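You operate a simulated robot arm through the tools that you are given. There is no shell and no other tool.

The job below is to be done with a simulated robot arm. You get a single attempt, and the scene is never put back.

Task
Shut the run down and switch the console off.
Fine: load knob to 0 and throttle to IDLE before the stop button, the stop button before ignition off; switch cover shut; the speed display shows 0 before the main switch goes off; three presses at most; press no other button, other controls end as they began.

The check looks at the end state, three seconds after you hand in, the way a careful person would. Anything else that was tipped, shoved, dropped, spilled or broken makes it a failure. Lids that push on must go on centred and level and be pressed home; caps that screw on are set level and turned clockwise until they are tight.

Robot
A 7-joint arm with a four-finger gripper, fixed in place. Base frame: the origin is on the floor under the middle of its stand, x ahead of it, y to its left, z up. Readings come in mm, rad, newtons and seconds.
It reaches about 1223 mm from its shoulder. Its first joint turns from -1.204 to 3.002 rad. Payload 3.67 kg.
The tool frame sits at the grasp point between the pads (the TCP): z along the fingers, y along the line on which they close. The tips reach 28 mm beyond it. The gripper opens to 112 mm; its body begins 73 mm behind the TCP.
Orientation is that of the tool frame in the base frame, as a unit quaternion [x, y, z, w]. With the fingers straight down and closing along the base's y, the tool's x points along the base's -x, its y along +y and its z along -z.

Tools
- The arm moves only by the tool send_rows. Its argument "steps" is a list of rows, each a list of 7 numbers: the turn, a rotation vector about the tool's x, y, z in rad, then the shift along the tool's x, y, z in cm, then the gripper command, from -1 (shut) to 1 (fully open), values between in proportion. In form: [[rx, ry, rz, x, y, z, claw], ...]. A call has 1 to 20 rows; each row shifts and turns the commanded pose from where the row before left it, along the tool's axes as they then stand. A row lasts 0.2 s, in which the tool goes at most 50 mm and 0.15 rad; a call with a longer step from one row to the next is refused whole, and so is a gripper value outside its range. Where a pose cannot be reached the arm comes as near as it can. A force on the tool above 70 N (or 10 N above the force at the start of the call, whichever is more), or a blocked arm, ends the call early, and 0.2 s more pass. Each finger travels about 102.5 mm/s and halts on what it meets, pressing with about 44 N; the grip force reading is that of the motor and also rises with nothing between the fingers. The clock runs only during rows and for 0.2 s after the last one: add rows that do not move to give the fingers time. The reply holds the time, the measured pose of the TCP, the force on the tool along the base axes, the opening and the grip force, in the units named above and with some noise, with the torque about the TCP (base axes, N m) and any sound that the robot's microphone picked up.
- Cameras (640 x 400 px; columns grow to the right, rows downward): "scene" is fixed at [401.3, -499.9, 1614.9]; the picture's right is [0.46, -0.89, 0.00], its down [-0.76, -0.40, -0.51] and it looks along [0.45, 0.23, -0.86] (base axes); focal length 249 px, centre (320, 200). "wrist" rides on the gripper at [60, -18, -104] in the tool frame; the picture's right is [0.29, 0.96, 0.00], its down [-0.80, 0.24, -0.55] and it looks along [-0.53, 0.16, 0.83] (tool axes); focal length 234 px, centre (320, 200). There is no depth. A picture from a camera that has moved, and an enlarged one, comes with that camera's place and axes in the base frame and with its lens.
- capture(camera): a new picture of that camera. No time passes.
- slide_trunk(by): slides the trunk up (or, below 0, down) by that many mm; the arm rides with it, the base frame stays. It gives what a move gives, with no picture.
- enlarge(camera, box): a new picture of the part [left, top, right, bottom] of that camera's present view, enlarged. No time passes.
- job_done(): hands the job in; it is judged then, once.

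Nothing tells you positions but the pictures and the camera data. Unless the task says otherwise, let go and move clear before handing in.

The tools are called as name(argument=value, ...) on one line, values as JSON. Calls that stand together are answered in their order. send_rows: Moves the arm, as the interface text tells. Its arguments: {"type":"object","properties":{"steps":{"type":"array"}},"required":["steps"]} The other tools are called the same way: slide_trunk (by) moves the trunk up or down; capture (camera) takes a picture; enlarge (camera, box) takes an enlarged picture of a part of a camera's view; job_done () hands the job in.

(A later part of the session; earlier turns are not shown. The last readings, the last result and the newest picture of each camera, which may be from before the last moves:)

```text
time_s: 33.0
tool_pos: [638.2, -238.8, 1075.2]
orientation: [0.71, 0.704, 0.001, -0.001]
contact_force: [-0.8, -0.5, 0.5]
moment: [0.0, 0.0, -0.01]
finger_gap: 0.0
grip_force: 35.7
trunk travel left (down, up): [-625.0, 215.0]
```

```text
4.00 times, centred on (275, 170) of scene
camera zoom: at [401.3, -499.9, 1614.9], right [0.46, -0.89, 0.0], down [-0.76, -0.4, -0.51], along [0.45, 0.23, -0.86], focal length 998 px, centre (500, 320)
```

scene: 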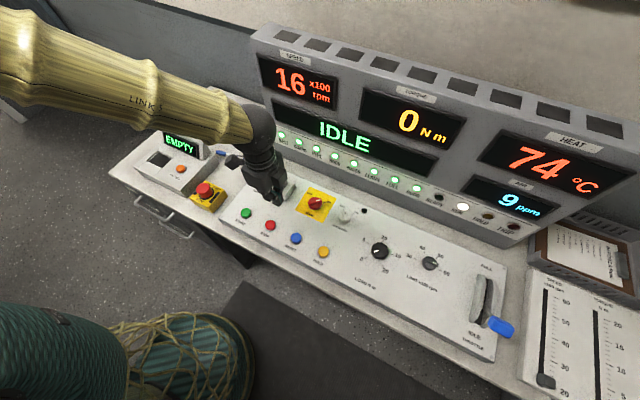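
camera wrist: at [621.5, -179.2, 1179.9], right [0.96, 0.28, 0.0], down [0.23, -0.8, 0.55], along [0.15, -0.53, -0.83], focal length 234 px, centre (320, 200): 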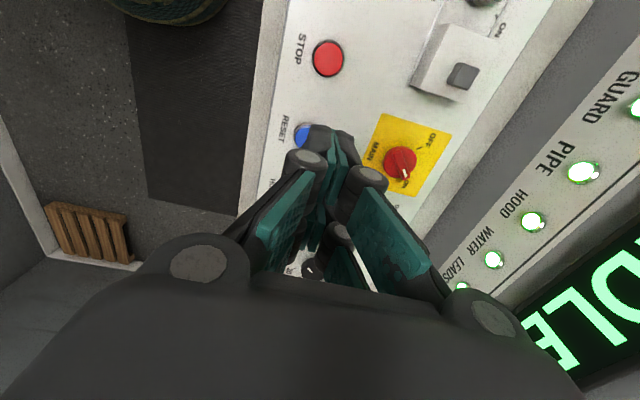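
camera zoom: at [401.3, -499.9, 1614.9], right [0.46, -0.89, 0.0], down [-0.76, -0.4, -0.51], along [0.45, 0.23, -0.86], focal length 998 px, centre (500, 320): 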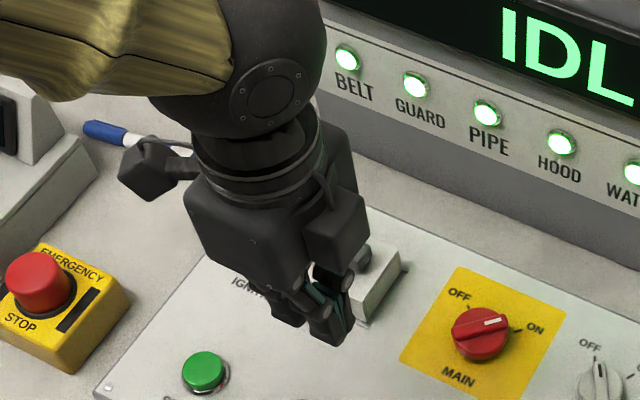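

STOP triangulates to (634.5, −190.5) with its top near z 857. I'll line up above it and descend to just short of contact.

send_rows(steps=[[0, 0, 0, 4.85, -0.4, 0, -1], [0, 0, 0, 0, 0, 4.0, -1], [0, 0, 0, 0, 0, 4.0, -1], [0, 0, 0, 0, 0, 4.0, -1], [0, 0, 0, 0, 0, 4.0, -1], [0, 0, 0, 0, 0, 0.8, -1], [0, 0, 0, 0, 0, 0, -1]])

capture(camera="wrist")

capture(camera="scene")

```text
time_s: 34.6
tool_pos: [636.9, -188.2, 907.3]
orientation: [0.709, 0.705, -0.001, -0.001]
contact_force: [-0.1, -0.5, 0.2]
moment: [0.0, 0.03, -0.02]
finger_gap: 0.0
grip_force: 35.5
trunk travel left (down, up): [-625.0, 215.0]
```

```text
taken
camera wrist: at [619.1, -127.6, 1011.5], right [0.96, 0.28, 0.0], down [0.23, -0.8, 0.55], along [0.15, -0.53, -0.83], focal length 234 px, centre (320, 200)
```

wrist: 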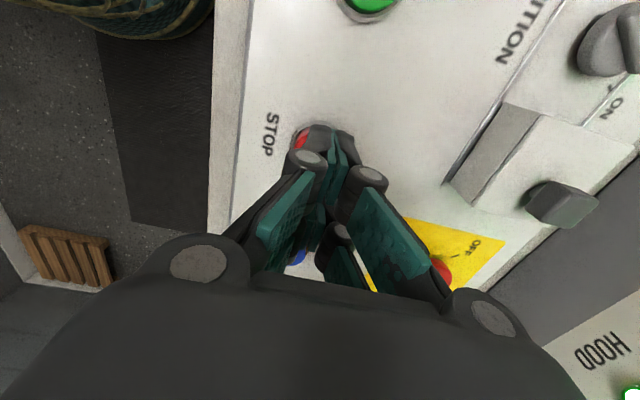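

```text
taken
```

scene: 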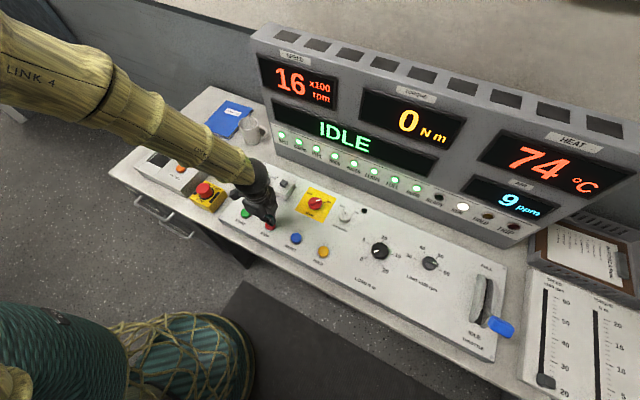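

send_rows(steps=[[0, 0, 0, -0.23, -0.24, 0.8, -1], [0, 0, 0, 0, 0, 0.7, -1], [0, 0, 0, 0, 0, 0, -1]])

enlarge(camera="wrist", box=[240, 80, 420, 200])

enlarge(camera="scene", box=[220, 170, 310, 250])

```text
time_s: 35.4
tool_pos: [633.6, -189.4, 892.5]
orientation: [0.709, 0.705, 0.0, -0.001]
contact_force: [1.3, -0.3, -0.2]
moment: [-0.03, -0.03, -0.02]
finger_gap: 0.1
grip_force: 35.3
trunk travel left (down, up): [-625.0, 215.0]
```

```text
3.33 times, centred on (330, 140) of wrist
camera zoom: at [616.2, -129.7, 995.9], right [0.96, 0.28, 0.0], down [0.23, -0.8, 0.55], along [0.16, -0.53, -0.83], focal length 781 px, centre (287, 400)
```

zoom: 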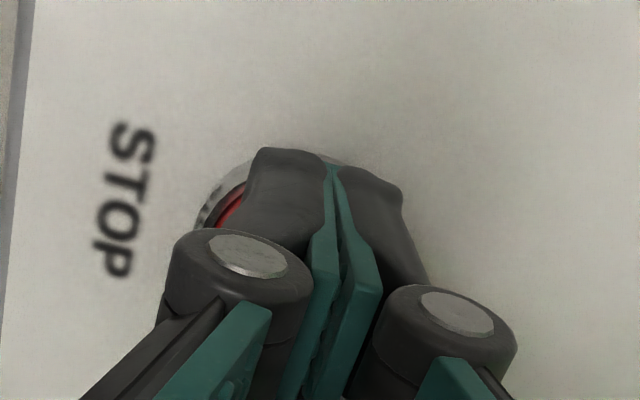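

```text
5.00 times, centred on (265, 210) of scene
camera zoom: at [401.3, -499.9, 1614.9], right [0.46, -0.89, 0.0], down [-0.76, -0.4, -0.51], along [0.45, 0.23, -0.86], focal length 1247 px, centre (595, 150)
```

zoom: 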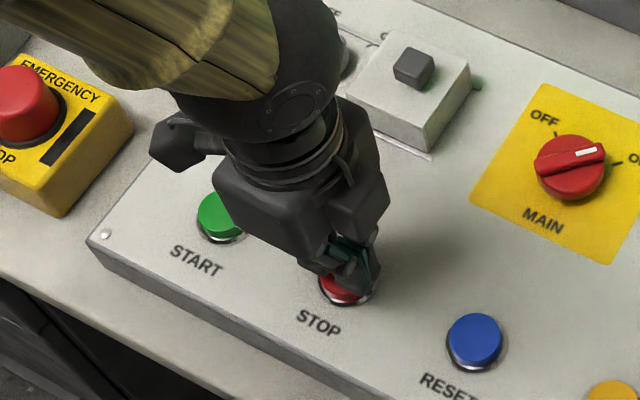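

Fingers are directly over STOP. I'll press down in small steps.

send_rows(steps=[[0, 0, 0, 0, 0, 0.2, -1], [0, 0, 0, 0, 0, 0.2, -1], [0, 0, 0, 0, 0, 0.2, -1], [0, 0, 0, 0, 0, 0, -1]])

capture(camera="scene")

```text
time_s: 36.4
tool_pos: [632.5, -188.6, 886.7]
orientation: [0.71, 0.704, 0.0, 0.0]
contact_force: [0.2, -1.3, 0.6]
moment: [-0.02, 0.0, 0.0]
finger_gap: 0.0
grip_force: 35.6
trunk travel left (down, up): [-625.0, 215.0]
```

```text
taken
```

scene: 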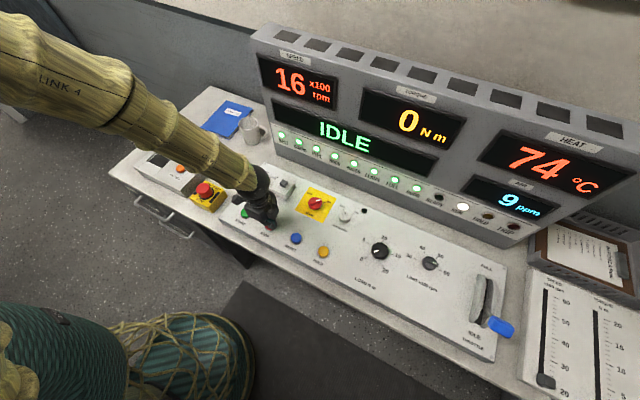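

send_rows(steps=[[0, 0, 0, -0.1, 0.1, 0.2, -1], [0, 0, 0, 0, 0, 0.2, -1], [0, 0, 0, 0, 0, 0, -1]])

capture(camera="scene")

```text
time_s: 37.2
tool_pos: [633.1, -191.1, 882.7]
orientation: [0.71, 0.705, 0.0, 0.0]
contact_force: [1.7, -0.2, 2.4]
moment: [-0.01, -0.05, -0.02]
finger_gap: 5.9
grip_force: 35.5
trunk travel left (down, up): [-625.0, 215.0]
heard: click
```

```text
taken
```

scene: 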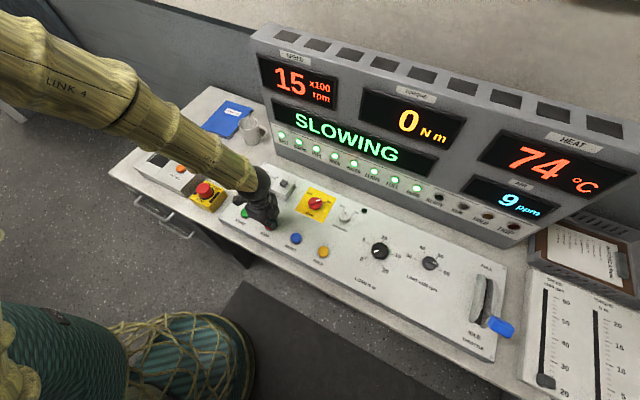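

The click was heard and the display says SLOWING. I lift off and go look at the ignition switch and its sliding cover.

send_rows(steps=[[0, 0, 0, 0, 0, -1.0, -1], [0, 0, 0, 0, 0, -4.0, -1], [0, 0, 0, 0, 0, -4.0, -1], [0, 0, 0, 0, 0, -4.0, -1], [0, 0, -0.15, 0, 0, -1.0, 0], [0, 0, -0.15, 0, 0, 0, 0], [0, 0, -0.15, 0, 0, 0, 0], [0, 0, -0.15, 0, 0, 0, 0], [0, 0, -0.15, 0, 0, 0, 0], [0, 0, -0.15, 0, 0, 0, 0], [0, 0, -0.15, 0, 0, 0, 0], [0, 0, -0.15, 0, 0, 0, 0], [0, 0, -0.15, 0, 0, 0, 0], [0, 0, -0.15, 0, 0, 0, 0], [0, 0, -0.075, 0, 0, 0, 0], [0, 0, 0, -4.0, 2.5, 0, 0], [0, 0, 0, -4.0, 2.5, 0, 0], [0, 0, 0, -4.0, 2.5, 0, 0], [0, 0, 0, 0, 0, 0, 0]])

capture(camera="wrist")

capture(camera="scene")

```text
time_s: 41.2
tool_pos: [752.0, -117.0, 1025.0]
orientation: [0.002, 1.0, 0.001, 0.0]
contact_force: [-0.3, 0.0, -0.3]
moment: [0.06, -0.01, -0.01]
finger_gap: 55.8
grip_force: 0.0
trunk travel left (down, up): [-625.0, 215.0]
```

```text
taken
camera wrist: at [693.5, -134.8, 1128.8], right [-0.28, 0.96, 0.0], down [0.8, 0.24, 0.55], along [0.53, 0.16, -0.83], focal length 234 px, centre (320, 200)
```

wrist: 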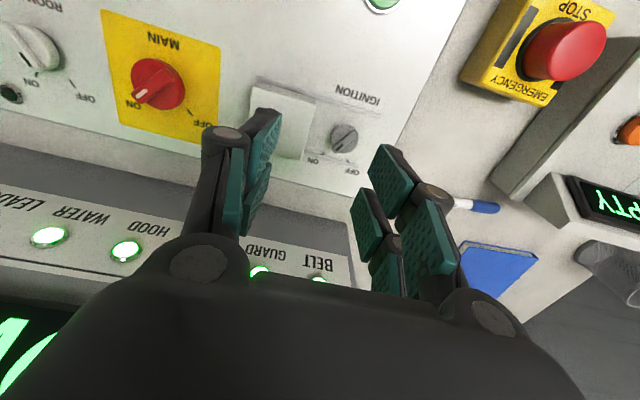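

```text
taken
```

scene: 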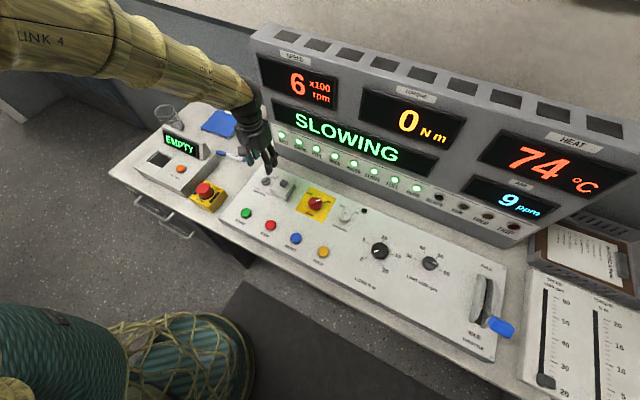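

enlarge(camera="wrist", box=[230, 60, 410, 200])

enlarge(camera="scene", box=[240, 150, 320, 220])

```text
2.86 times, centred on (320, 130) of wrist
camera zoom: at [693.5, -134.8, 1128.8], right [-0.28, 0.96, 0.0], down [0.8, 0.24, 0.55], along [0.53, 0.16, -0.83], focal length 669 px, centre (320, 400)
```

zoom: 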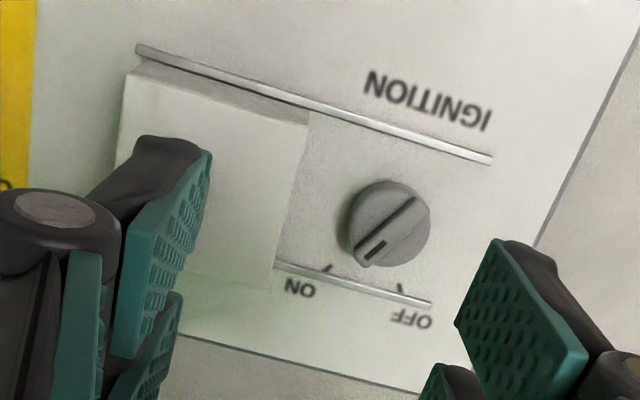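

```text
5.71 times, centred on (280, 185) of scene
camera zoom: at [401.3, -499.9, 1614.9], right [0.46, -0.89, 0.0], down [-0.76, -0.4, -0.51], along [0.45, 0.23, -0.86], focal length 1425 px, centre (549, 286)
```

zoom: 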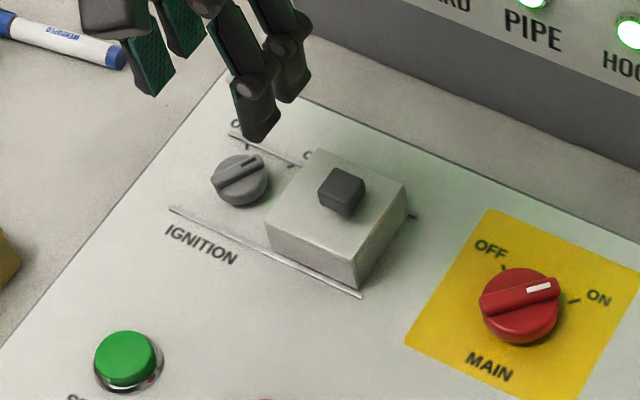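

The ignition dial is about 33 mm across, centred near (771, −81), with its bar pointing at ON; OFF is about 57° counter-clockwise. The cover box begins about 26 mm to its right. I'll move closer above it for a better look.

send_rows(steps=[[0, 0, 0, -0.95, 1.78, 3.0, -0.3], [0, 0, 0, -0.95, 1.78, 3.0, -0.3], [0, 0, 0.145, 0, 0, 2.0, -0.3], [0, 0, 0.145, 0, 0, 1.0, -0.3], [0, 0, 0.146, 0, 0, 0, -0.3], [0, 0, 0, 0, 0, 0, -0.3]])

capture(camera="wrist")

enlarge(camera="scene", box=[240, 150, 320, 220])

```text
time_s: 42.6
tool_pos: [772.3, -78.8, 932.9]
orientation: [0.218, 0.976, 0.0, 0.0]
contact_force: [-0.5, -0.8, 0.4]
moment: [0.01, -0.02, -0.01]
finger_gap: 39.1
grip_force: 0.1
trunk travel left (down, up): [-625.0, 215.0]
```

```text
taken
camera wrist: at [710.8, -71.4, 1037.5], right [0.15, 0.99, 0.0], down [0.82, -0.12, 0.55], along [0.55, -0.08, -0.83], focal length 234 px, centre (320, 200)
```

wrist: 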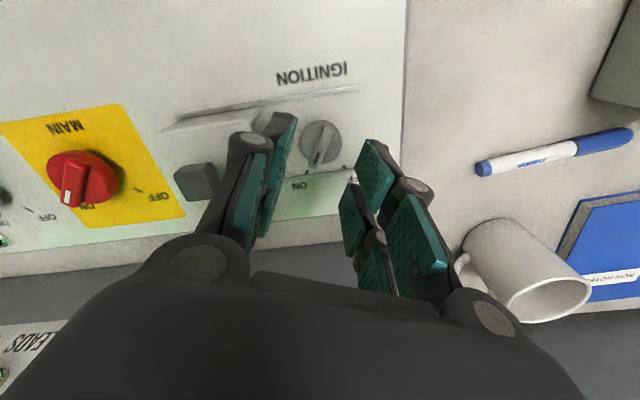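

```text
5.71 times, centred on (280, 185) of scene
camera zoom: at [401.3, -499.9, 1614.9], right [0.46, -0.89, 0.0], down [-0.76, -0.4, -0.51], along [0.45, 0.23, -0.86], focal length 1425 px, centre (549, 286)
```

zoom: 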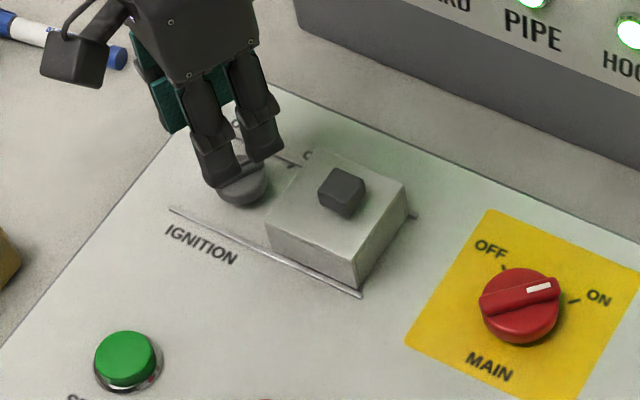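

enlarge(camera="wrist", box=[230, 80, 410, 220])

```text
2.86 times, centred on (320, 150) of wrist
camera zoom: at [710.8, -71.4, 1037.5], right [0.15, 0.99, 0.0], down [0.82, -0.12, 0.55], along [0.55, -0.08, -0.83], focal length 669 px, centre (320, 343)
```

zoom: 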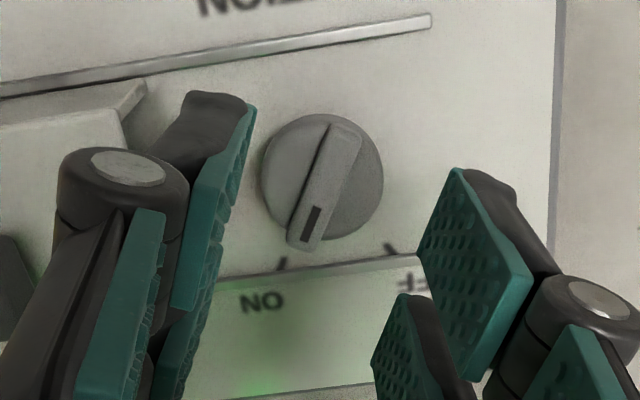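

The dial has a raised grip bar about 10 mm thick, and my fingers are lined up either side of it. I'll narrow the gap and descend carefully around the bar.

send_rows(steps=[[0, 0, 0, 0, 0, 0, -0.5], [0, 0, 0, 0, 0, 1.5, -0.5], [0, 0, 0, 0, 0, 1.5, -0.5], [0, 0, 0, 0, 0, 1.0, -0.5], [0, 0, 0, 0, 0, 0.5, -0.5], [0, 0, 0, 0, 0, 0, -0.5]])

enlarge(camera="wrist", box=[230, 80, 410, 220])

enlarge(camera="scene", box=[240, 150, 320, 220])

```text
time_s: 44.0
tool_pos: [773.4, -79.7, 889.1]
orientation: [0.218, 0.976, 0.0, 0.0]
contact_force: [4.4, 3.4, 15.2]
moment: [0.22, -0.24, 0.07]
finger_gap: 30.7
grip_force: 2.2
trunk travel left (down, up): [-625.0, 215.0]
```

```text
2.86 times, centred on (320, 150) of wrist
camera zoom: at [711.1, -70.6, 993.0], right [0.15, 0.99, 0.0], down [0.82, -0.12, 0.56], along [0.55, -0.08, -0.83], focal length 669 px, centre (320, 343)
```

zoom: 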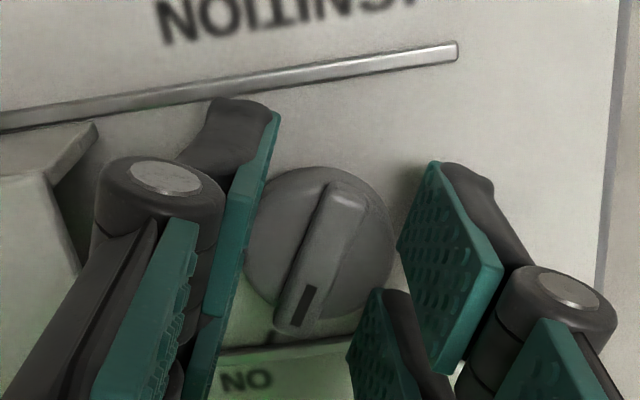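

```text
5.71 times, centred on (280, 185) of scene
camera zoom: at [401.3, -499.9, 1614.9], right [0.46, -0.89, 0.0], down [-0.76, -0.4, -0.51], along [0.45, 0.23, -0.86], focal length 1425 px, centre (549, 286)
```

zoom: 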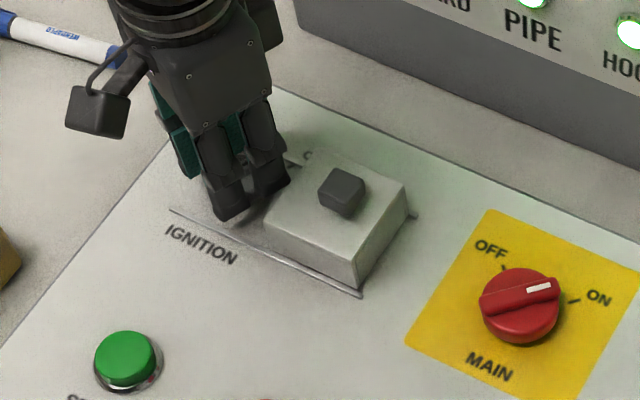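

The fingertips touched the rim of the dial at TCP z 889, so the dial top is near 861. I'll rise 2 mm and close on the raised bar.

send_rows(steps=[[0, 0, 0, 0, 0, -0.3, -0.5], [0, 0, 0, 0, 0, 0, -0.7], [0, 0, 0, 0, 0, 0, -0.9], [0, 0, 0, 0, 0, 0, -1], [0, 0, 0, 0, 0, 0, -1]])

enlarge(camera="wrist", box=[230, 80, 410, 220])

```text
time_s: 45.2
tool_pos: [771.6, -78.4, 889.1]
orientation: [0.218, 0.976, 0.0, -0.001]
contact_force: [-4.4, 10.9, -8.6]
moment: [0.19, -0.09, 0.03]
finger_gap: 9.4
grip_force: 44.8
trunk travel left (down, up): [-625.0, 215.0]
```

```text
2.86 times, centred on (320, 150) of wrist
camera zoom: at [710.4, -69.8, 993.5], right [0.15, 0.99, 0.0], down [0.83, -0.12, 0.55], along [0.55, -0.08, -0.83], focal length 669 px, centre (320, 343)
```

zoom: 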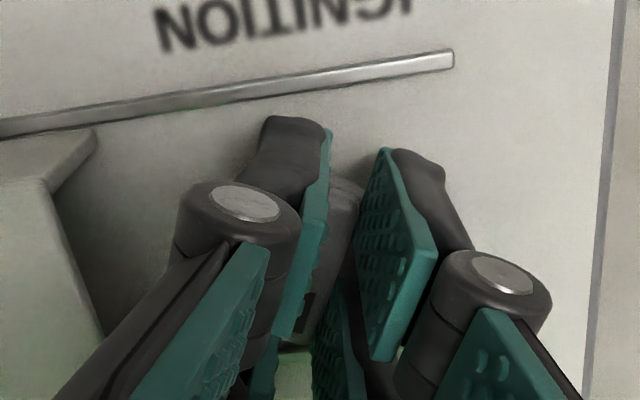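

send_rows(steps=[[0, 0, -0.1, 0.04, 0.08, 0.1, -1], [0, 0, -0.1, 0, 0, 0, -1], [0, 0, -0.1, 0, 0, 0, -1], [0, 0, -0.1, 0, 0, 0, -1], [0, 0, -0.1, 0, 0, 0, -1], [0, 0, 0, 0, 0, 0, -1]])

enlarge(camera="wrist", box=[210, 80, 410, 230])

capture(camera="scene")

```text
time_s: 46.6
tool_pos: [770.5, -79.9, 890.3]
orientation: [-0.029, 1.0, 0.0, -0.002]
contact_force: [-18.6, -5.4, -7.8]
moment: [-0.27, 1.07, 0.01]
finger_gap: 9.4
grip_force: 45.4
trunk travel left (down, up): [-625.0, 215.0]
```

```text
2.67 times, centred on (310, 155) of wrist
camera zoom: at [713.2, -102.3, 993.5], right [-0.35, 0.94, 0.0], down [0.78, 0.29, 0.55], along [0.52, 0.19, -0.83], focal length 624 px, centre (347, 320)
```

zoom: 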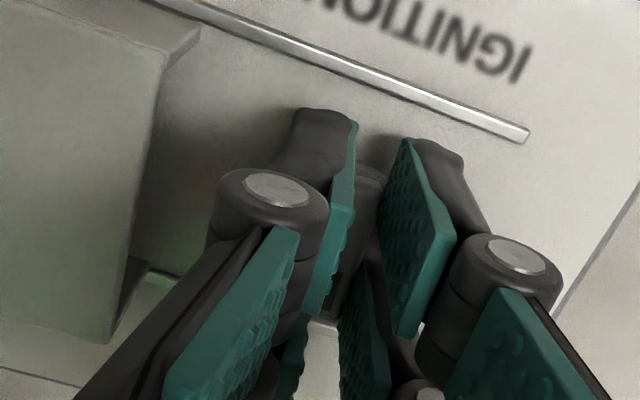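

```text
taken
```

scene: 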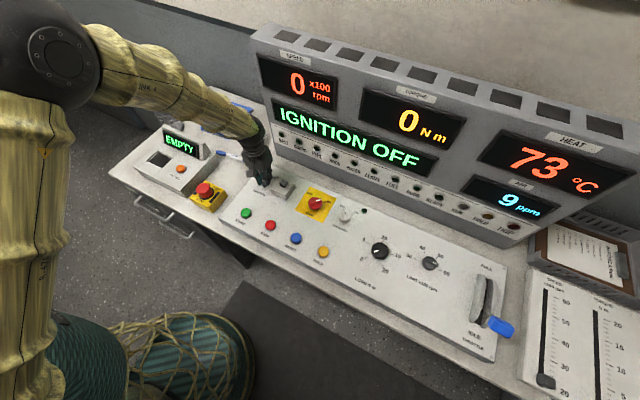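

The display says IGNITION OFF and speed 0. I'll complete the turn to the OFF mark.

send_rows(steps=[[0, 0, -0.1, 0.12, -0.03, 0, -1], [0, 0, -0.1, 0, 0, 0, -1], [0, 0, -0.1, 0, 0, 0, -1], [0, 0, -0.1, 0, 0, 0, -1], [0, 0, 0, 0, 0, 0, -1]])

enlarge(camera="wrist", box=[210, 80, 410, 230])

```text
time_s: 47.8
tool_pos: [772.6, -81.8, 889.7]
orientation: [-0.229, 0.973, 0.0, 0.0]
contact_force: [-3.7, -17.4, -3.9]
moment: [-0.67, 0.42, -0.03]
finger_gap: 9.6
grip_force: 45.4
trunk travel left (down, up): [-625.0, 215.0]
```

```text
2.67 times, centred on (310, 155) of wrist
camera zoom: at [726.4, -125.0, 993.3], right [-0.68, 0.73, 0.0], down [0.61, 0.57, 0.55], along [0.4, 0.38, -0.83], focal length 624 px, centre (347, 320)
```

zoom: 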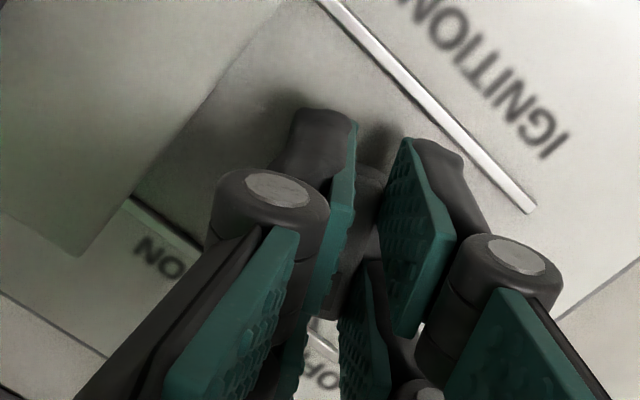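

send_rows(steps=[[0, 0, -0.04, 0.05, -0.1, 0, -1], [0, 0, -0.04, 0, 0, 0, -1], [0, 0, 0, 0, 0, 0, -1]])

```text
time_s: 48.6
tool_pos: [771.0, -80.2, 890.6]
orientation: [-0.266, 0.964, 0.001, 0.001]
contact_force: [2.9, -21.1, 5.5]
moment: [-0.79, 0.4, -1.45]
finger_gap: 9.6
grip_force: 45.3
trunk travel left (down, up): [-625.0, 215.0]
```

The stop was reached (torque rises at −31°). I'll release just enough and lift.

send_rows(steps=[[0, 0, 0.02, 0, 0, 0, -0.8], [0, 0, 0, 0, 0, 0, -0.6], [0, 0, 0, 0, 0, 0, -0.6], [0, 0, 0, 0, 0, -1.5, -0.6], [0, 0, 0, 0, 0, -4, -0.6], [0, 0, 0, 0, 0, -4, -0.6], [0, 0, 0, 0, 0, -4, -0.6], [0, 0, 0, 0, 0, 0, -0.6]])

capture(camera="wrist")

enlarge(camera="scene", box=[240, 150, 320, 220])

capture(camera="scene")

```text
time_s: 50.4
tool_pos: [773.4, -79.2, 1023.0]
orientation: [-0.257, 0.966, 0.0, -0.001]
contact_force: [0.9, -0.6, 0.0]
moment: [0.0, 0.01, 0.04]
finger_gap: 22.6
grip_force: 0.1
trunk travel left (down, up): [-625.0, 215.0]
```

```text
taken
camera wrist: at [730.6, -125.5, 1128.3], right [-0.73, 0.69, 0.0], down [0.57, 0.6, 0.55], along [0.38, 0.4, -0.83], focal length 234 px, centre (320, 200)
```

wrist: 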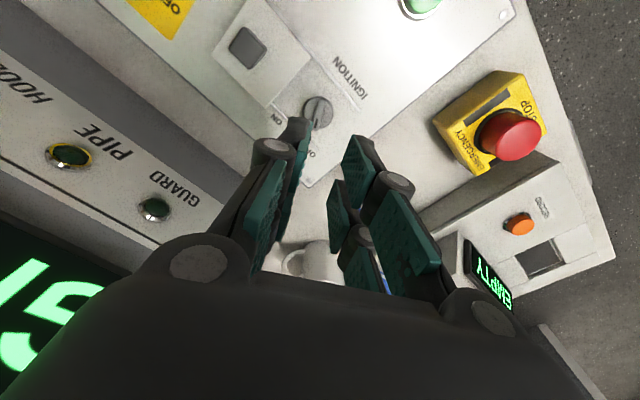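

```text
5.71 times, centred on (280, 185) of scene
camera zoom: at [401.3, -499.9, 1614.9], right [0.46, -0.89, 0.0], down [-0.76, -0.4, -0.51], along [0.45, 0.23, -0.86], focal length 1425 px, centre (549, 286)
```

zoom: 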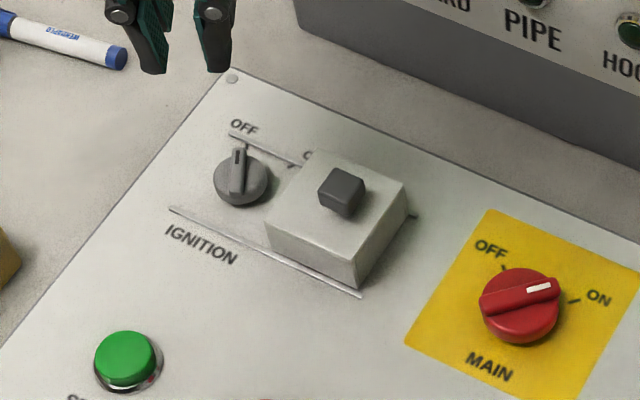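

```text
taken
```

scene: 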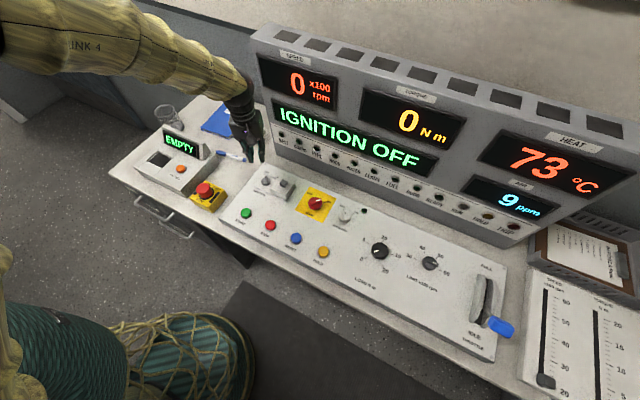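

Ignition is OFF. Next I move over the cover's black grip (near (774, −163, 900)) to slide the cover shut over the ignition.

send_rows(steps=[[0, 0, 0.13, 0, 0, 0, -0.2], [0, 0, 0.13, 0, 0, 0, -0.2], [0, 0, 0.13, 0, 0, 0, -0.2], [0, 0, 0.13, 0, 0, 0, -0.2], [0, 0, 0, 0, -4.2, 1.0, -0.2], [0, 0, 0, 0, -4.2, 1.0, -0.2], [0, 0, 0, 0, 0, 1.0, -0.2], [0, 0, 0, 0, 0, 0, -0.2]])

capture(camera="wrist")

enlarge(camera="wrist", box=[220, 60, 420, 210])

```text
time_s: 52.2
tool_pos: [771.8, -164.7, 994.9]
orientation: [0.0, 1.0, 0.0, 0.0]
contact_force: [-0.1, -0.1, 0.7]
moment: [0.01, 0.02, 0.01]
finger_gap: 44.8
grip_force: 0.0
trunk travel left (down, up): [-625.0, 215.0]
```

```text
taken
camera wrist: at [712.2, -182.1, 1099.7], right [-0.29, 0.96, 0.0], down [0.8, 0.24, 0.55], along [0.53, 0.16, -0.83], focal length 234 px, centre (320, 200)
```

wrist: 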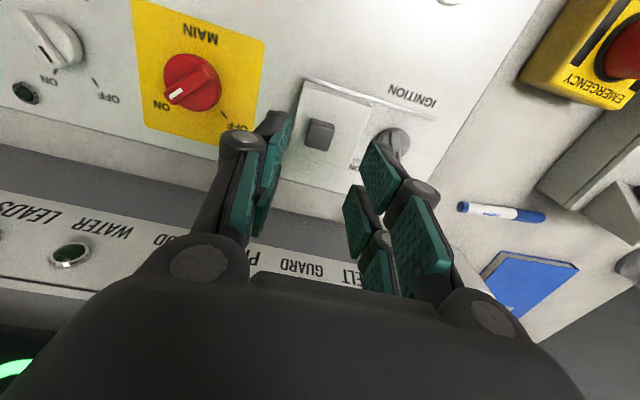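

```text
2.67 times, centred on (320, 135) of wrist
camera zoom: at [712.2, -182.1, 1099.7], right [-0.29, 0.96, 0.0], down [0.8, 0.24, 0.55], along [0.53, 0.16, -0.83], focal length 624 px, centre (320, 373)
```

zoom: 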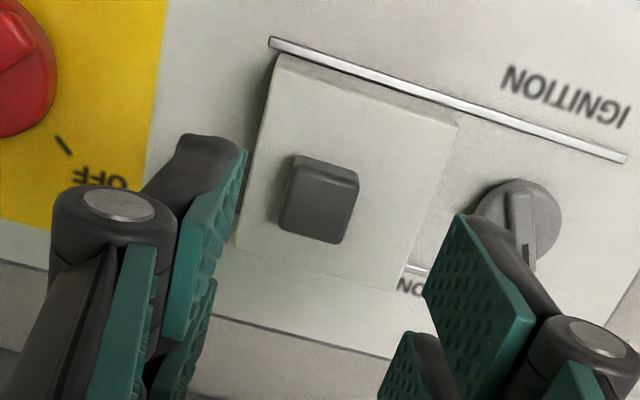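

send_rows(steps=[[0, 0, 0, 0.15, 0.1, 2.5, -0.2], [0, 0, 0, 0, 0, 2.5, -0.2], [0, 0, 0, 0, 0, 2.0, -0.2], [0, 0, 0, 0, 0, 0.7, -0.2], [0, 0, 0, 0, 0, 0, -0.2]])

enlarge(camera="wrist", box=[220, 80, 420, 230])

enlarge(camera="scene", box=[240, 150, 320, 220])

```text
time_s: 53.4
tool_pos: [771.1, -162.3, 915.5]
orientation: [-0.001, 1.0, 0.0, 0.0]
contact_force: [-0.2, -0.2, -0.4]
moment: [0.01, 0.0, 0.0]
finger_gap: 44.7
grip_force: 0.1
trunk travel left (down, up): [-625.0, 215.0]
```

```text
2.67 times, centred on (320, 155) of wrist
camera zoom: at [711.9, -180.8, 1020.0], right [-0.29, 0.96, 0.0], down [0.8, 0.24, 0.55], along [0.53, 0.16, -0.83], focal length 624 px, centre (320, 320)
```

zoom: 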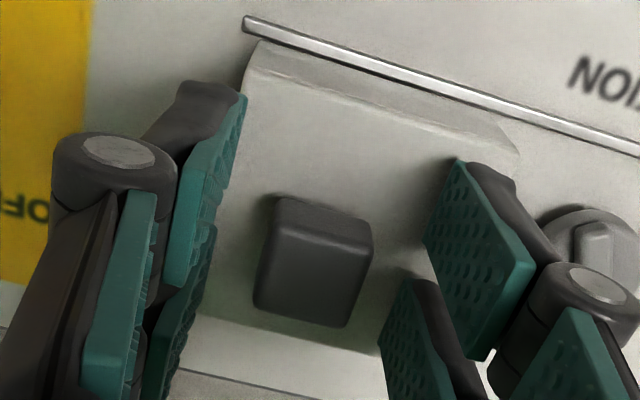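

```text
5.71 times, centred on (280, 185) of scene
camera zoom: at [401.3, -499.9, 1614.9], right [0.46, -0.89, 0.0], down [-0.76, -0.4, -0.51], along [0.45, 0.23, -0.86], focal length 1425 px, centre (549, 286)
```

zoom: 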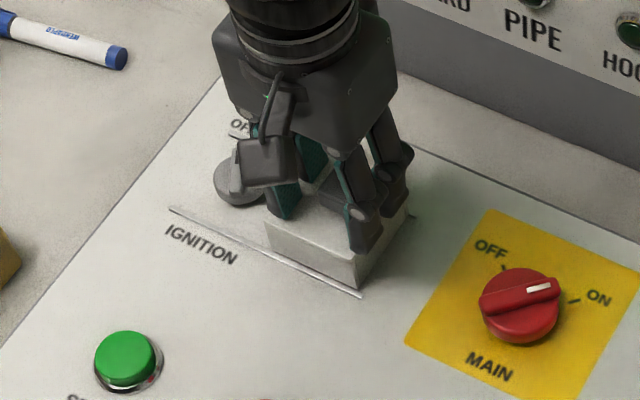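

send_rows(steps=[[0, 0, 0, 0, 0, 0, -0.5], [0, 0, 0, 0, 0, 0, -0.7], [0, 0, 0, 0, 0, 0, -0.8], [0, 0, 0, 0, 0, 0, -0.8]])

```text
time_s: 54.4
tool_pos: [771.7, -162.0, 914.9]
orientation: [0.001, 1.0, 0.0, -0.001]
contact_force: [-0.9, -1.2, 0.1]
moment: [-0.05, -0.05, 0.13]
finger_gap: 21.9
grip_force: 45.0
trunk travel left (down, up): [-625.0, 215.0]
```

The cover grip is held (21.9 mm). I now slide it toward +y in small steps, watching the force.

send_rows(steps=[[0, 0, 0, 0, 1.0, 0, -0.8], [0, 0, 0, 0, 1.0, 0, -0.8], [0, 0, 0, 0, 1.0, 0, -0.8], [0, 0, 0, 0, 1.0, 0, -0.8], [0, 0, 0, 0, 0, 0, -0.8]])

enlarge(camera="scene", box=[240, 150, 320, 220])

```text
time_s: 55.6
tool_pos: [771.2, -123.1, 916.3]
orientation: [0.0, 1.0, -0.001, -0.001]
contact_force: [9.4, 0.7, -8.8]
moment: [0.22, -1.25, 0.1]
finger_gap: 21.9
grip_force: 45.3
trunk travel left (down, up): [-625.0, 215.0]
```

```text
5.71 times, centred on (280, 185) of scene
camera zoom: at [401.3, -499.9, 1614.9], right [0.46, -0.89, 0.0], down [-0.76, -0.4, -0.51], along [0.45, 0.23, -0.86], focal length 1425 px, centre (549, 286)
```

zoom: 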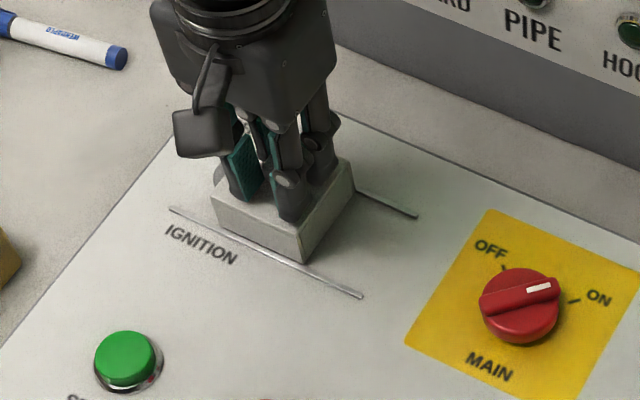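

send_rows(steps=[[0, 0, 0, -0.05, 1.0, 0.05, -0.8], [0, 0, 0, 0, 1.0, 0, -0.8], [0, 0, 0, 0, 0.8, 0, -0.8], [0, 0, 0, 0, 0, 0, -0.8]])

enlarge(camera="scene", box=[240, 150, 320, 220])

```text
time_s: 56.6
tool_pos: [772.2, -94.6, 916.3]
orientation: [0.0, 1.0, 0.001, 0.0]
contact_force: [10.7, 2.6, -3.0]
moment: [0.08, -0.26, 0.02]
finger_gap: 21.9
grip_force: 45.1
trunk travel left (down, up): [-625.0, 215.0]
```

```text
5.71 times, centred on (280, 185) of scene
camera zoom: at [401.3, -499.9, 1614.9], right [0.46, -0.89, 0.0], down [-0.76, -0.4, -0.51], along [0.45, 0.23, -0.86], focal length 1425 px, centre (549, 286)
```

zoom: 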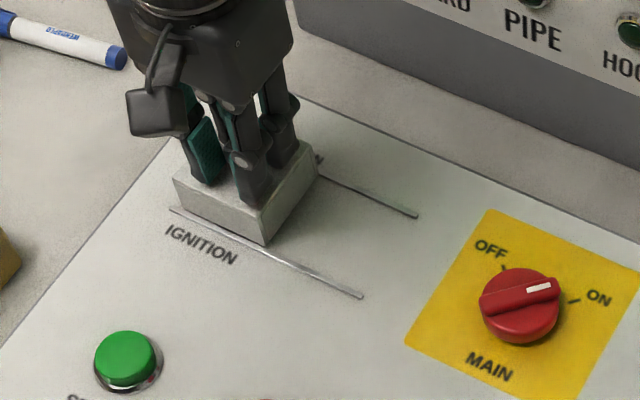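

send_rows(steps=[[0, 0, 0, 0, 0.4, 0, -0.8], [0, 0, 0, 0, 0.4, 0, -0.8], [0, 0, 0, 0, 0.4, 0, -0.8], [0, 0, 0, 0, 0, 0, -0.8]])

```text
time_s: 57.6
tool_pos: [772.2, -88.2, 916.0]
orientation: [0.001, 1.0, 0.0, 0.0]
contact_force: [13.7, -35.2, 6.9]
moment: [-1.11, 0.43, 0.01]
finger_gap: 22.1
grip_force: 44.7
trunk travel left (down, up): [-625.0, 215.0]
```

Force rose to 35 N after about 74 mm of travel, so the cover seems at its stop. I'll relax, release, lift and inspect.

send_rows(steps=[[0, 0, 0, 0, -0.4, 0, -0.8], [0, 0, 0, 0, 0, 0, -0.5], [0, 0, 0, 0, 0, 0, -0.2], [0, 0, 0, 0, 0, -1.5, -0.2], [0, 0, 0, 0, 0, -4, -0.2], [0, 0, 0, 0, 0, -4, -0.2], [0, 0, 0, 2.0, -4, 0, -0.2], [0, 0, 0, 2.0, -4, 0, -0.2], [0, 0, 0, 0, 0, 0, -0.2]])

capture(camera="wrist")

enlarge(camera="scene", box=[240, 150, 320, 220])

capture(camera="scene")

```text
time_s: 59.6
tool_pos: [729.5, -166.0, 1011.9]
orientation: [0.0, 1.0, -0.001, 0.0]
contact_force: [-0.9, 0.7, -0.3]
moment: [0.0, 0.02, -0.01]
finger_gap: 44.7
grip_force: 0.1
trunk travel left (down, up): [-625.0, 215.0]
```

```text
taken
camera wrist: at [670.2, -184.5, 1115.8], right [-0.29, 0.96, 0.0], down [0.8, 0.24, 0.55], along [0.53, 0.16, -0.83], focal length 234 px, centre (320, 200)
```

wrist: 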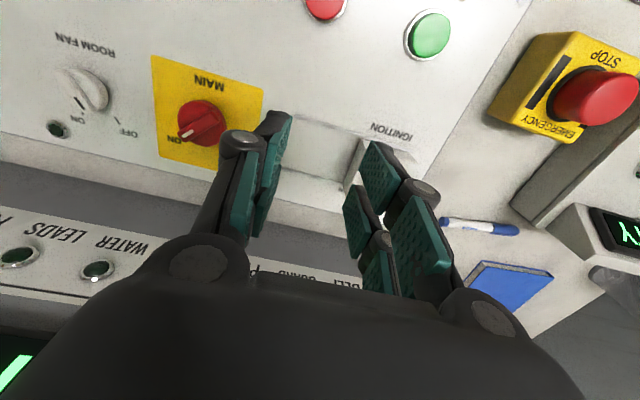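

```text
5.71 times, centred on (280, 185) of scene
camera zoom: at [401.3, -499.9, 1614.9], right [0.46, -0.89, 0.0], down [-0.76, -0.4, -0.51], along [0.45, 0.23, -0.86], focal length 1425 px, centre (549, 286)
```

zoom: 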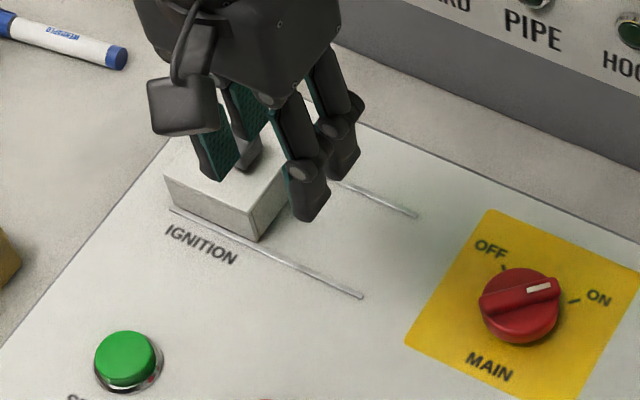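

```text
taken
```

scene: 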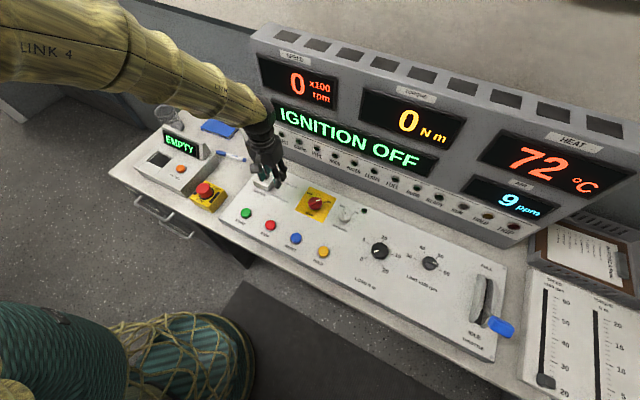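

The cover is shut at the rail end and speed is 0. Now I move over the red MAIN switch to look at its bar and marks.

send_rows(steps=[[0, 0, 0, -1.5, -4.0, 0.3, 0], [0, 0, 0, -1.5, -4.0, 0.3, 0], [0, 0, 0, -1.5, -4.0, 0.3, 0], [0, 0, 0, 0, 0, 0, 0]])

capture(camera="wrist")

enlarge(camera="wrist", box=[220, 60, 420, 210])

enlarge(camera="scene", box=[240, 150, 320, 220])

```text
time_s: 60.6
tool_pos: [776.8, -285.9, 1002.0]
orientation: [-0.001, 1.0, 0.0, 0.0]
contact_force: [-0.1, -0.4, 0.6]
moment: [-0.06, 0.02, -0.02]
finger_gap: 56.1
grip_force: 0.0
trunk travel left (down, up): [-625.0, 215.0]
```

```text
taken
camera wrist: at [716.7, -305.4, 1107.1], right [-0.29, 0.96, 0.0], down [0.8, 0.24, 0.55], along [0.53, 0.16, -0.83], focal length 234 px, centre (320, 200)
```

wrist: 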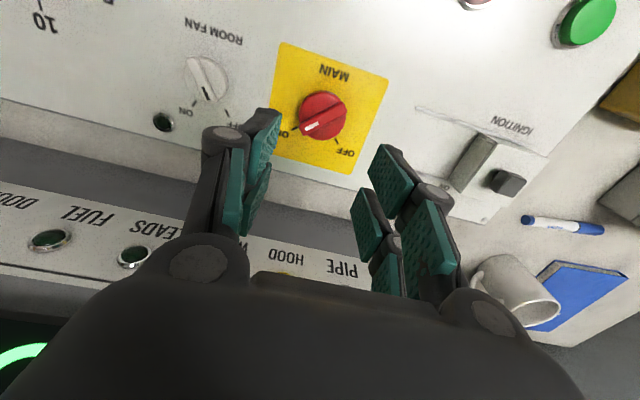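

```text
2.67 times, centred on (320, 135) of wrist
camera zoom: at [716.7, -305.4, 1107.1], right [-0.29, 0.96, 0.0], down [0.8, 0.24, 0.55], along [0.53, 0.16, -0.83], focal length 624 px, centre (320, 373)
```

zoom: 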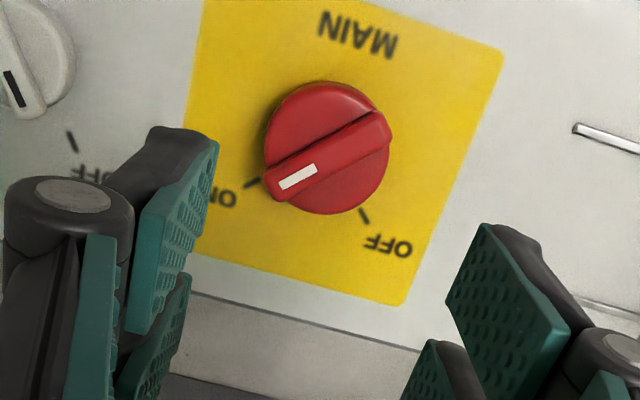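

```text
5.71 times, centred on (280, 185) of scene
camera zoom: at [401.3, -499.9, 1614.9], right [0.46, -0.89, 0.0], down [-0.76, -0.4, -0.51], along [0.45, 0.23, -0.86], focal length 1425 px, centre (549, 286)
```

zoom: 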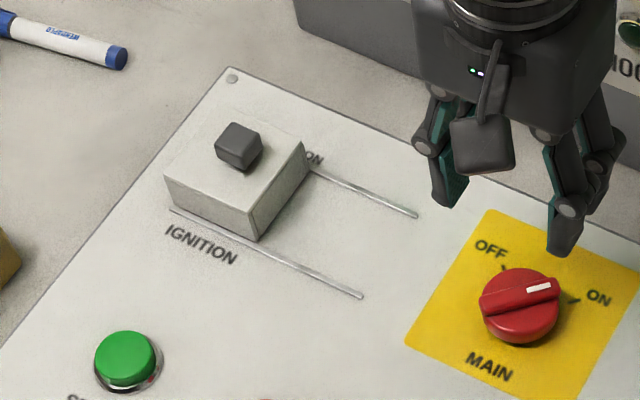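

The MAIN bar points at ON (−45°) and OFF is at +45°, so it needs 90° counter-clockwise; centre is near (772.5, −285.5). I'll align the fingers across the bar and descend partway.

send_rows(steps=[[0, 0, 0, 0.35, 0, 0, -0.3], [0, 0, 0.131, 0, 0, 1.2, -0.3], [0, 0, 0.131, 0, 0, 1.2, -0.3], [0, 0, 0.131, 0, 0, 1.2, -0.3], [0, 0, 0.131, 0, 0, 1.2, -0.3], [0, 0, 0.131, 0, 0, 1.2, -0.3], [0, 0, 0.13, 0, 0, 1.2, -0.3], [0, 0, 0, 0, 0, 0, -0.3]])

enlarge(camera="wrist", box=[220, 80, 420, 230])

```text
time_s: 62.4
tool_pos: [772.3, -287.8, 930.1]
orientation: [0.383, 0.924, -0.001, 0.0]
contact_force: [0.2, 0.8, -0.4]
moment: [0.02, -0.01, 0.04]
finger_gap: 38.9
grip_force: 0.0
trunk travel left (down, up): [-625.0, 215.0]
```

```text
2.67 times, centred on (320, 155) of wrist
camera zoom: at [717.6, -258.7, 1034.1], right [0.48, 0.88, 0.0], down [0.73, -0.4, 0.55], along [0.49, -0.26, -0.83], focal length 624 px, centre (320, 320)
```

zoom: 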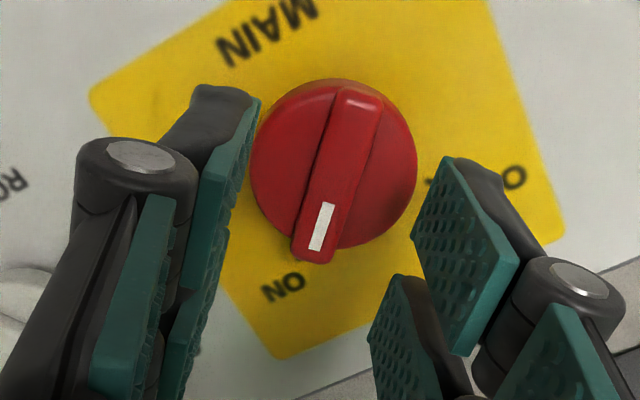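

send_rows(steps=[[0, 0, 0, 0.25, 0.28, 0.8, -0.4], [0, 0, 0, 0, 0, 0.8, -0.4], [0, 0, 0, 0, 0, 0.7, -0.4], [0, 0, 0, 0, 0, 0, -0.4]])

enlarge(camera="wrist", box=[220, 80, 420, 230])

```text
time_s: 63.4
tool_pos: [772.1, -283.0, 907.3]
orientation: [0.383, 0.924, -0.001, 0.0]
contact_force: [-0.1, -0.3, 0.5]
moment: [0.02, 0.04, 0.02]
finger_gap: 33.5
grip_force: 0.1
trunk travel left (down, up): [-625.0, 215.0]
```

```text
2.67 times, centred on (320, 155) of wrist
camera zoom: at [717.4, -254.4, 1011.9], right [0.47, 0.88, 0.0], down [0.73, -0.39, 0.55], along [0.49, -0.26, -0.83], focal length 624 px, centre (320, 320)
```

zoom: 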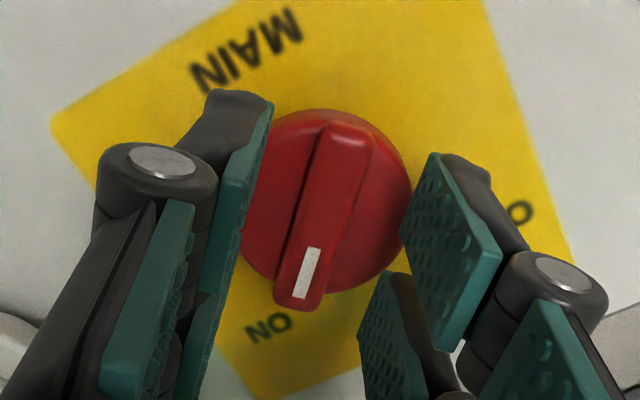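

send_rows(steps=[[0, 0, 0, 0, 0, 0.3, -0.4], [0, 0, 0, 0, 0, 0.3, -0.4], [0, 0, 0, 0, 0, 0.3, -0.4], [0, 0, 0, 0, 0, 0, -0.4]])

```text
time_s: 64.4
tool_pos: [772.6, -283.9, 899.5]
orientation: [0.383, 0.924, 0.0, 0.0]
contact_force: [0.9, 0.4, 0.2]
moment: [-0.03, -0.01, 0.02]
finger_gap: 33.7
grip_force: 0.1
trunk travel left (down, up): [-625.0, 215.0]
```

send_rows(steps=[[0, 0, 0, 0, 0, 0.25, -0.4], [0, 0, 0, 0, 0, 0.25, -0.4], [0, 0, 0, 0, 0, 0, -0.4]])

enlarge(camera="wrist", box=[220, 80, 420, 230])

```text
time_s: 65.2
tool_pos: [773.0, -284.0, 892.7]
orientation: [0.382, 0.924, 0.0, 0.0]
contact_force: [-1.1, 0.1, 2.6]
moment: [0.0, -0.03, 0.01]
finger_gap: 33.6
grip_force: 0.0
trunk travel left (down, up): [-625.0, 215.0]
```

```text
2.67 times, centred on (320, 155) of wrist
camera zoom: at [717.7, -254.8, 997.3], right [0.47, 0.88, 0.0], down [0.73, -0.39, 0.55], along [0.49, -0.26, -0.83], focal length 624 px, centre (320, 320)
```

zoom: 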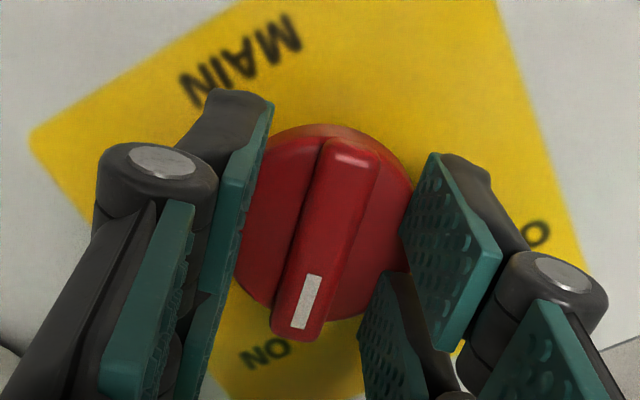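

send_rows(steps=[[0, 0, 0, 0, 0, 0, -0.6], [0, 0, 0, 0, 0, 0, -0.8], [0, 0, 0, 0, 0, 0, -0.95], [0, 0, 0, 0, 0, 0, -0.95]])

enlarge(camera="wrist", box=[220, 80, 420, 230])

capture(camera="scene")

```text
time_s: 66.2
tool_pos: [772.8, -282.9, 892.8]
orientation: [0.384, 0.924, -0.001, 0.0]
contact_force: [6.7, 7.0, -0.9]
moment: [0.32, -0.05, 0.01]
finger_gap: 13.2
grip_force: 44.5
trunk travel left (down, up): [-625.0, 215.0]
```

```text
2.67 times, centred on (320, 155) of wrist
camera zoom: at [718.3, -253.9, 997.0], right [0.47, 0.88, 0.0], down [0.73, -0.39, 0.55], along [0.49, -0.26, -0.83], focal length 624 px, centre (320, 320)
```

zoom: 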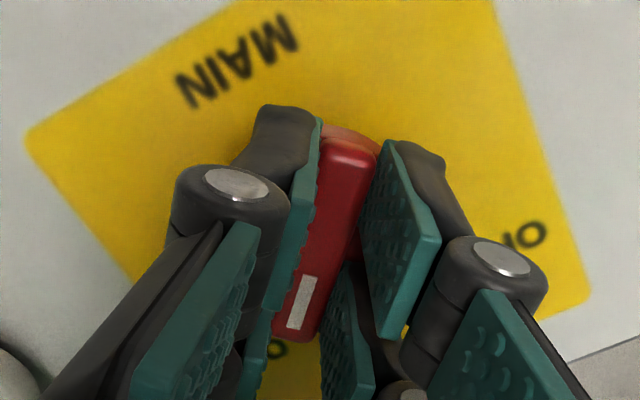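

```text
taken
```

scene: 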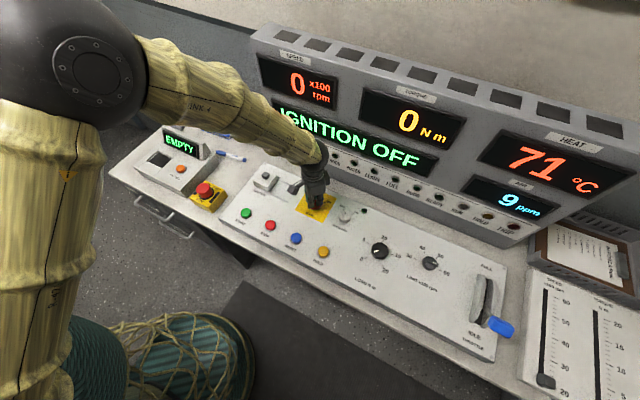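

The bar is gripped (13.2 mm) and speed still shows 0. Turning counter-clockwise toward OFF.

send_rows(steps=[[0, 0, -0.1, 0, 0.08, 0, -0.95], [0, 0, -0.1, 0, 0, 0, -0.95], [0, 0, -0.1, 0, 0, 0, -0.95], [0, 0, -0.1, 0, 0, 0, -0.95], [0, 0, -0.1, 0, 0, 0, -0.95], [0, 0, 0, 0, 0, 0, -0.95]])

```text
time_s: 67.6
tool_pos: [772.0, -284.2, 893.3]
orientation: [0.141, 0.99, 0.0, -0.001]
contact_force: [-5.6, -15.2, -7.2]
moment: [-0.51, 0.07, -0.09]
finger_gap: 13.3
grip_force: 44.6
trunk travel left (down, up): [-625.0, 215.0]
```

send_rows(steps=[[0, 0, -0.1, 0.01, -0.12, 0, -0.95], [0, 0, -0.1, 0, 0, 0, -0.95], [0, 0, -0.1, 0, 0, 0, -0.95], [0, 0, -0.1, 0, 0, 0, -0.95], [0, 0, -0.1, 0, 0, 0, -0.95], [0, 0, 0, 0, 0, 0, -0.95]])

capture(camera="scene")

```text
time_s: 69.0
tool_pos: [771.8, -286.1, 892.7]
orientation: [-0.108, 0.994, 0.001, 0.0]
contact_force: [-5.8, -15.6, -1.7]
moment: [-0.69, 1.16, -0.03]
finger_gap: 13.5
grip_force: 45.0
trunk travel left (down, up): [-625.0, 215.0]
```

```text
taken
```

scene: 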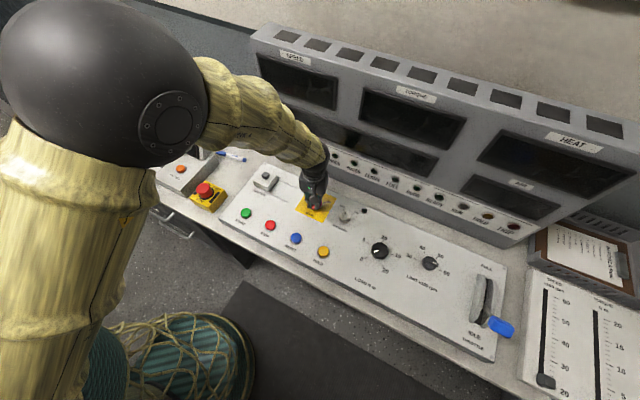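

The displays have gone dark. I finish turning to the OFF mark.

send_rows(steps=[[0, 0, -0.1, 0.06, -0.1, 0, -0.95], [0, 0, -0.1, 0, 0, 0, -0.95], [0, 0, -0.1, 0, 0, 0, -0.95], [0, 0, -0.1, 0, 0, 0, -0.95], [0, 0, -0.1, 0, 0, 0, -0.95], [0, 0, 0, 0, 0, 0, -0.95]])

```text
time_s: 70.4
tool_pos: [772.3, -287.2, 893.9]
orientation: [-0.351, 0.936, 0.001, 0.0]
contact_force: [5.9, -16.1, -1.8]
moment: [-1.25, 0.78, 0.01]
finger_gap: 13.0
grip_force: 45.3
trunk travel left (down, up): [-625.0, 215.0]
```

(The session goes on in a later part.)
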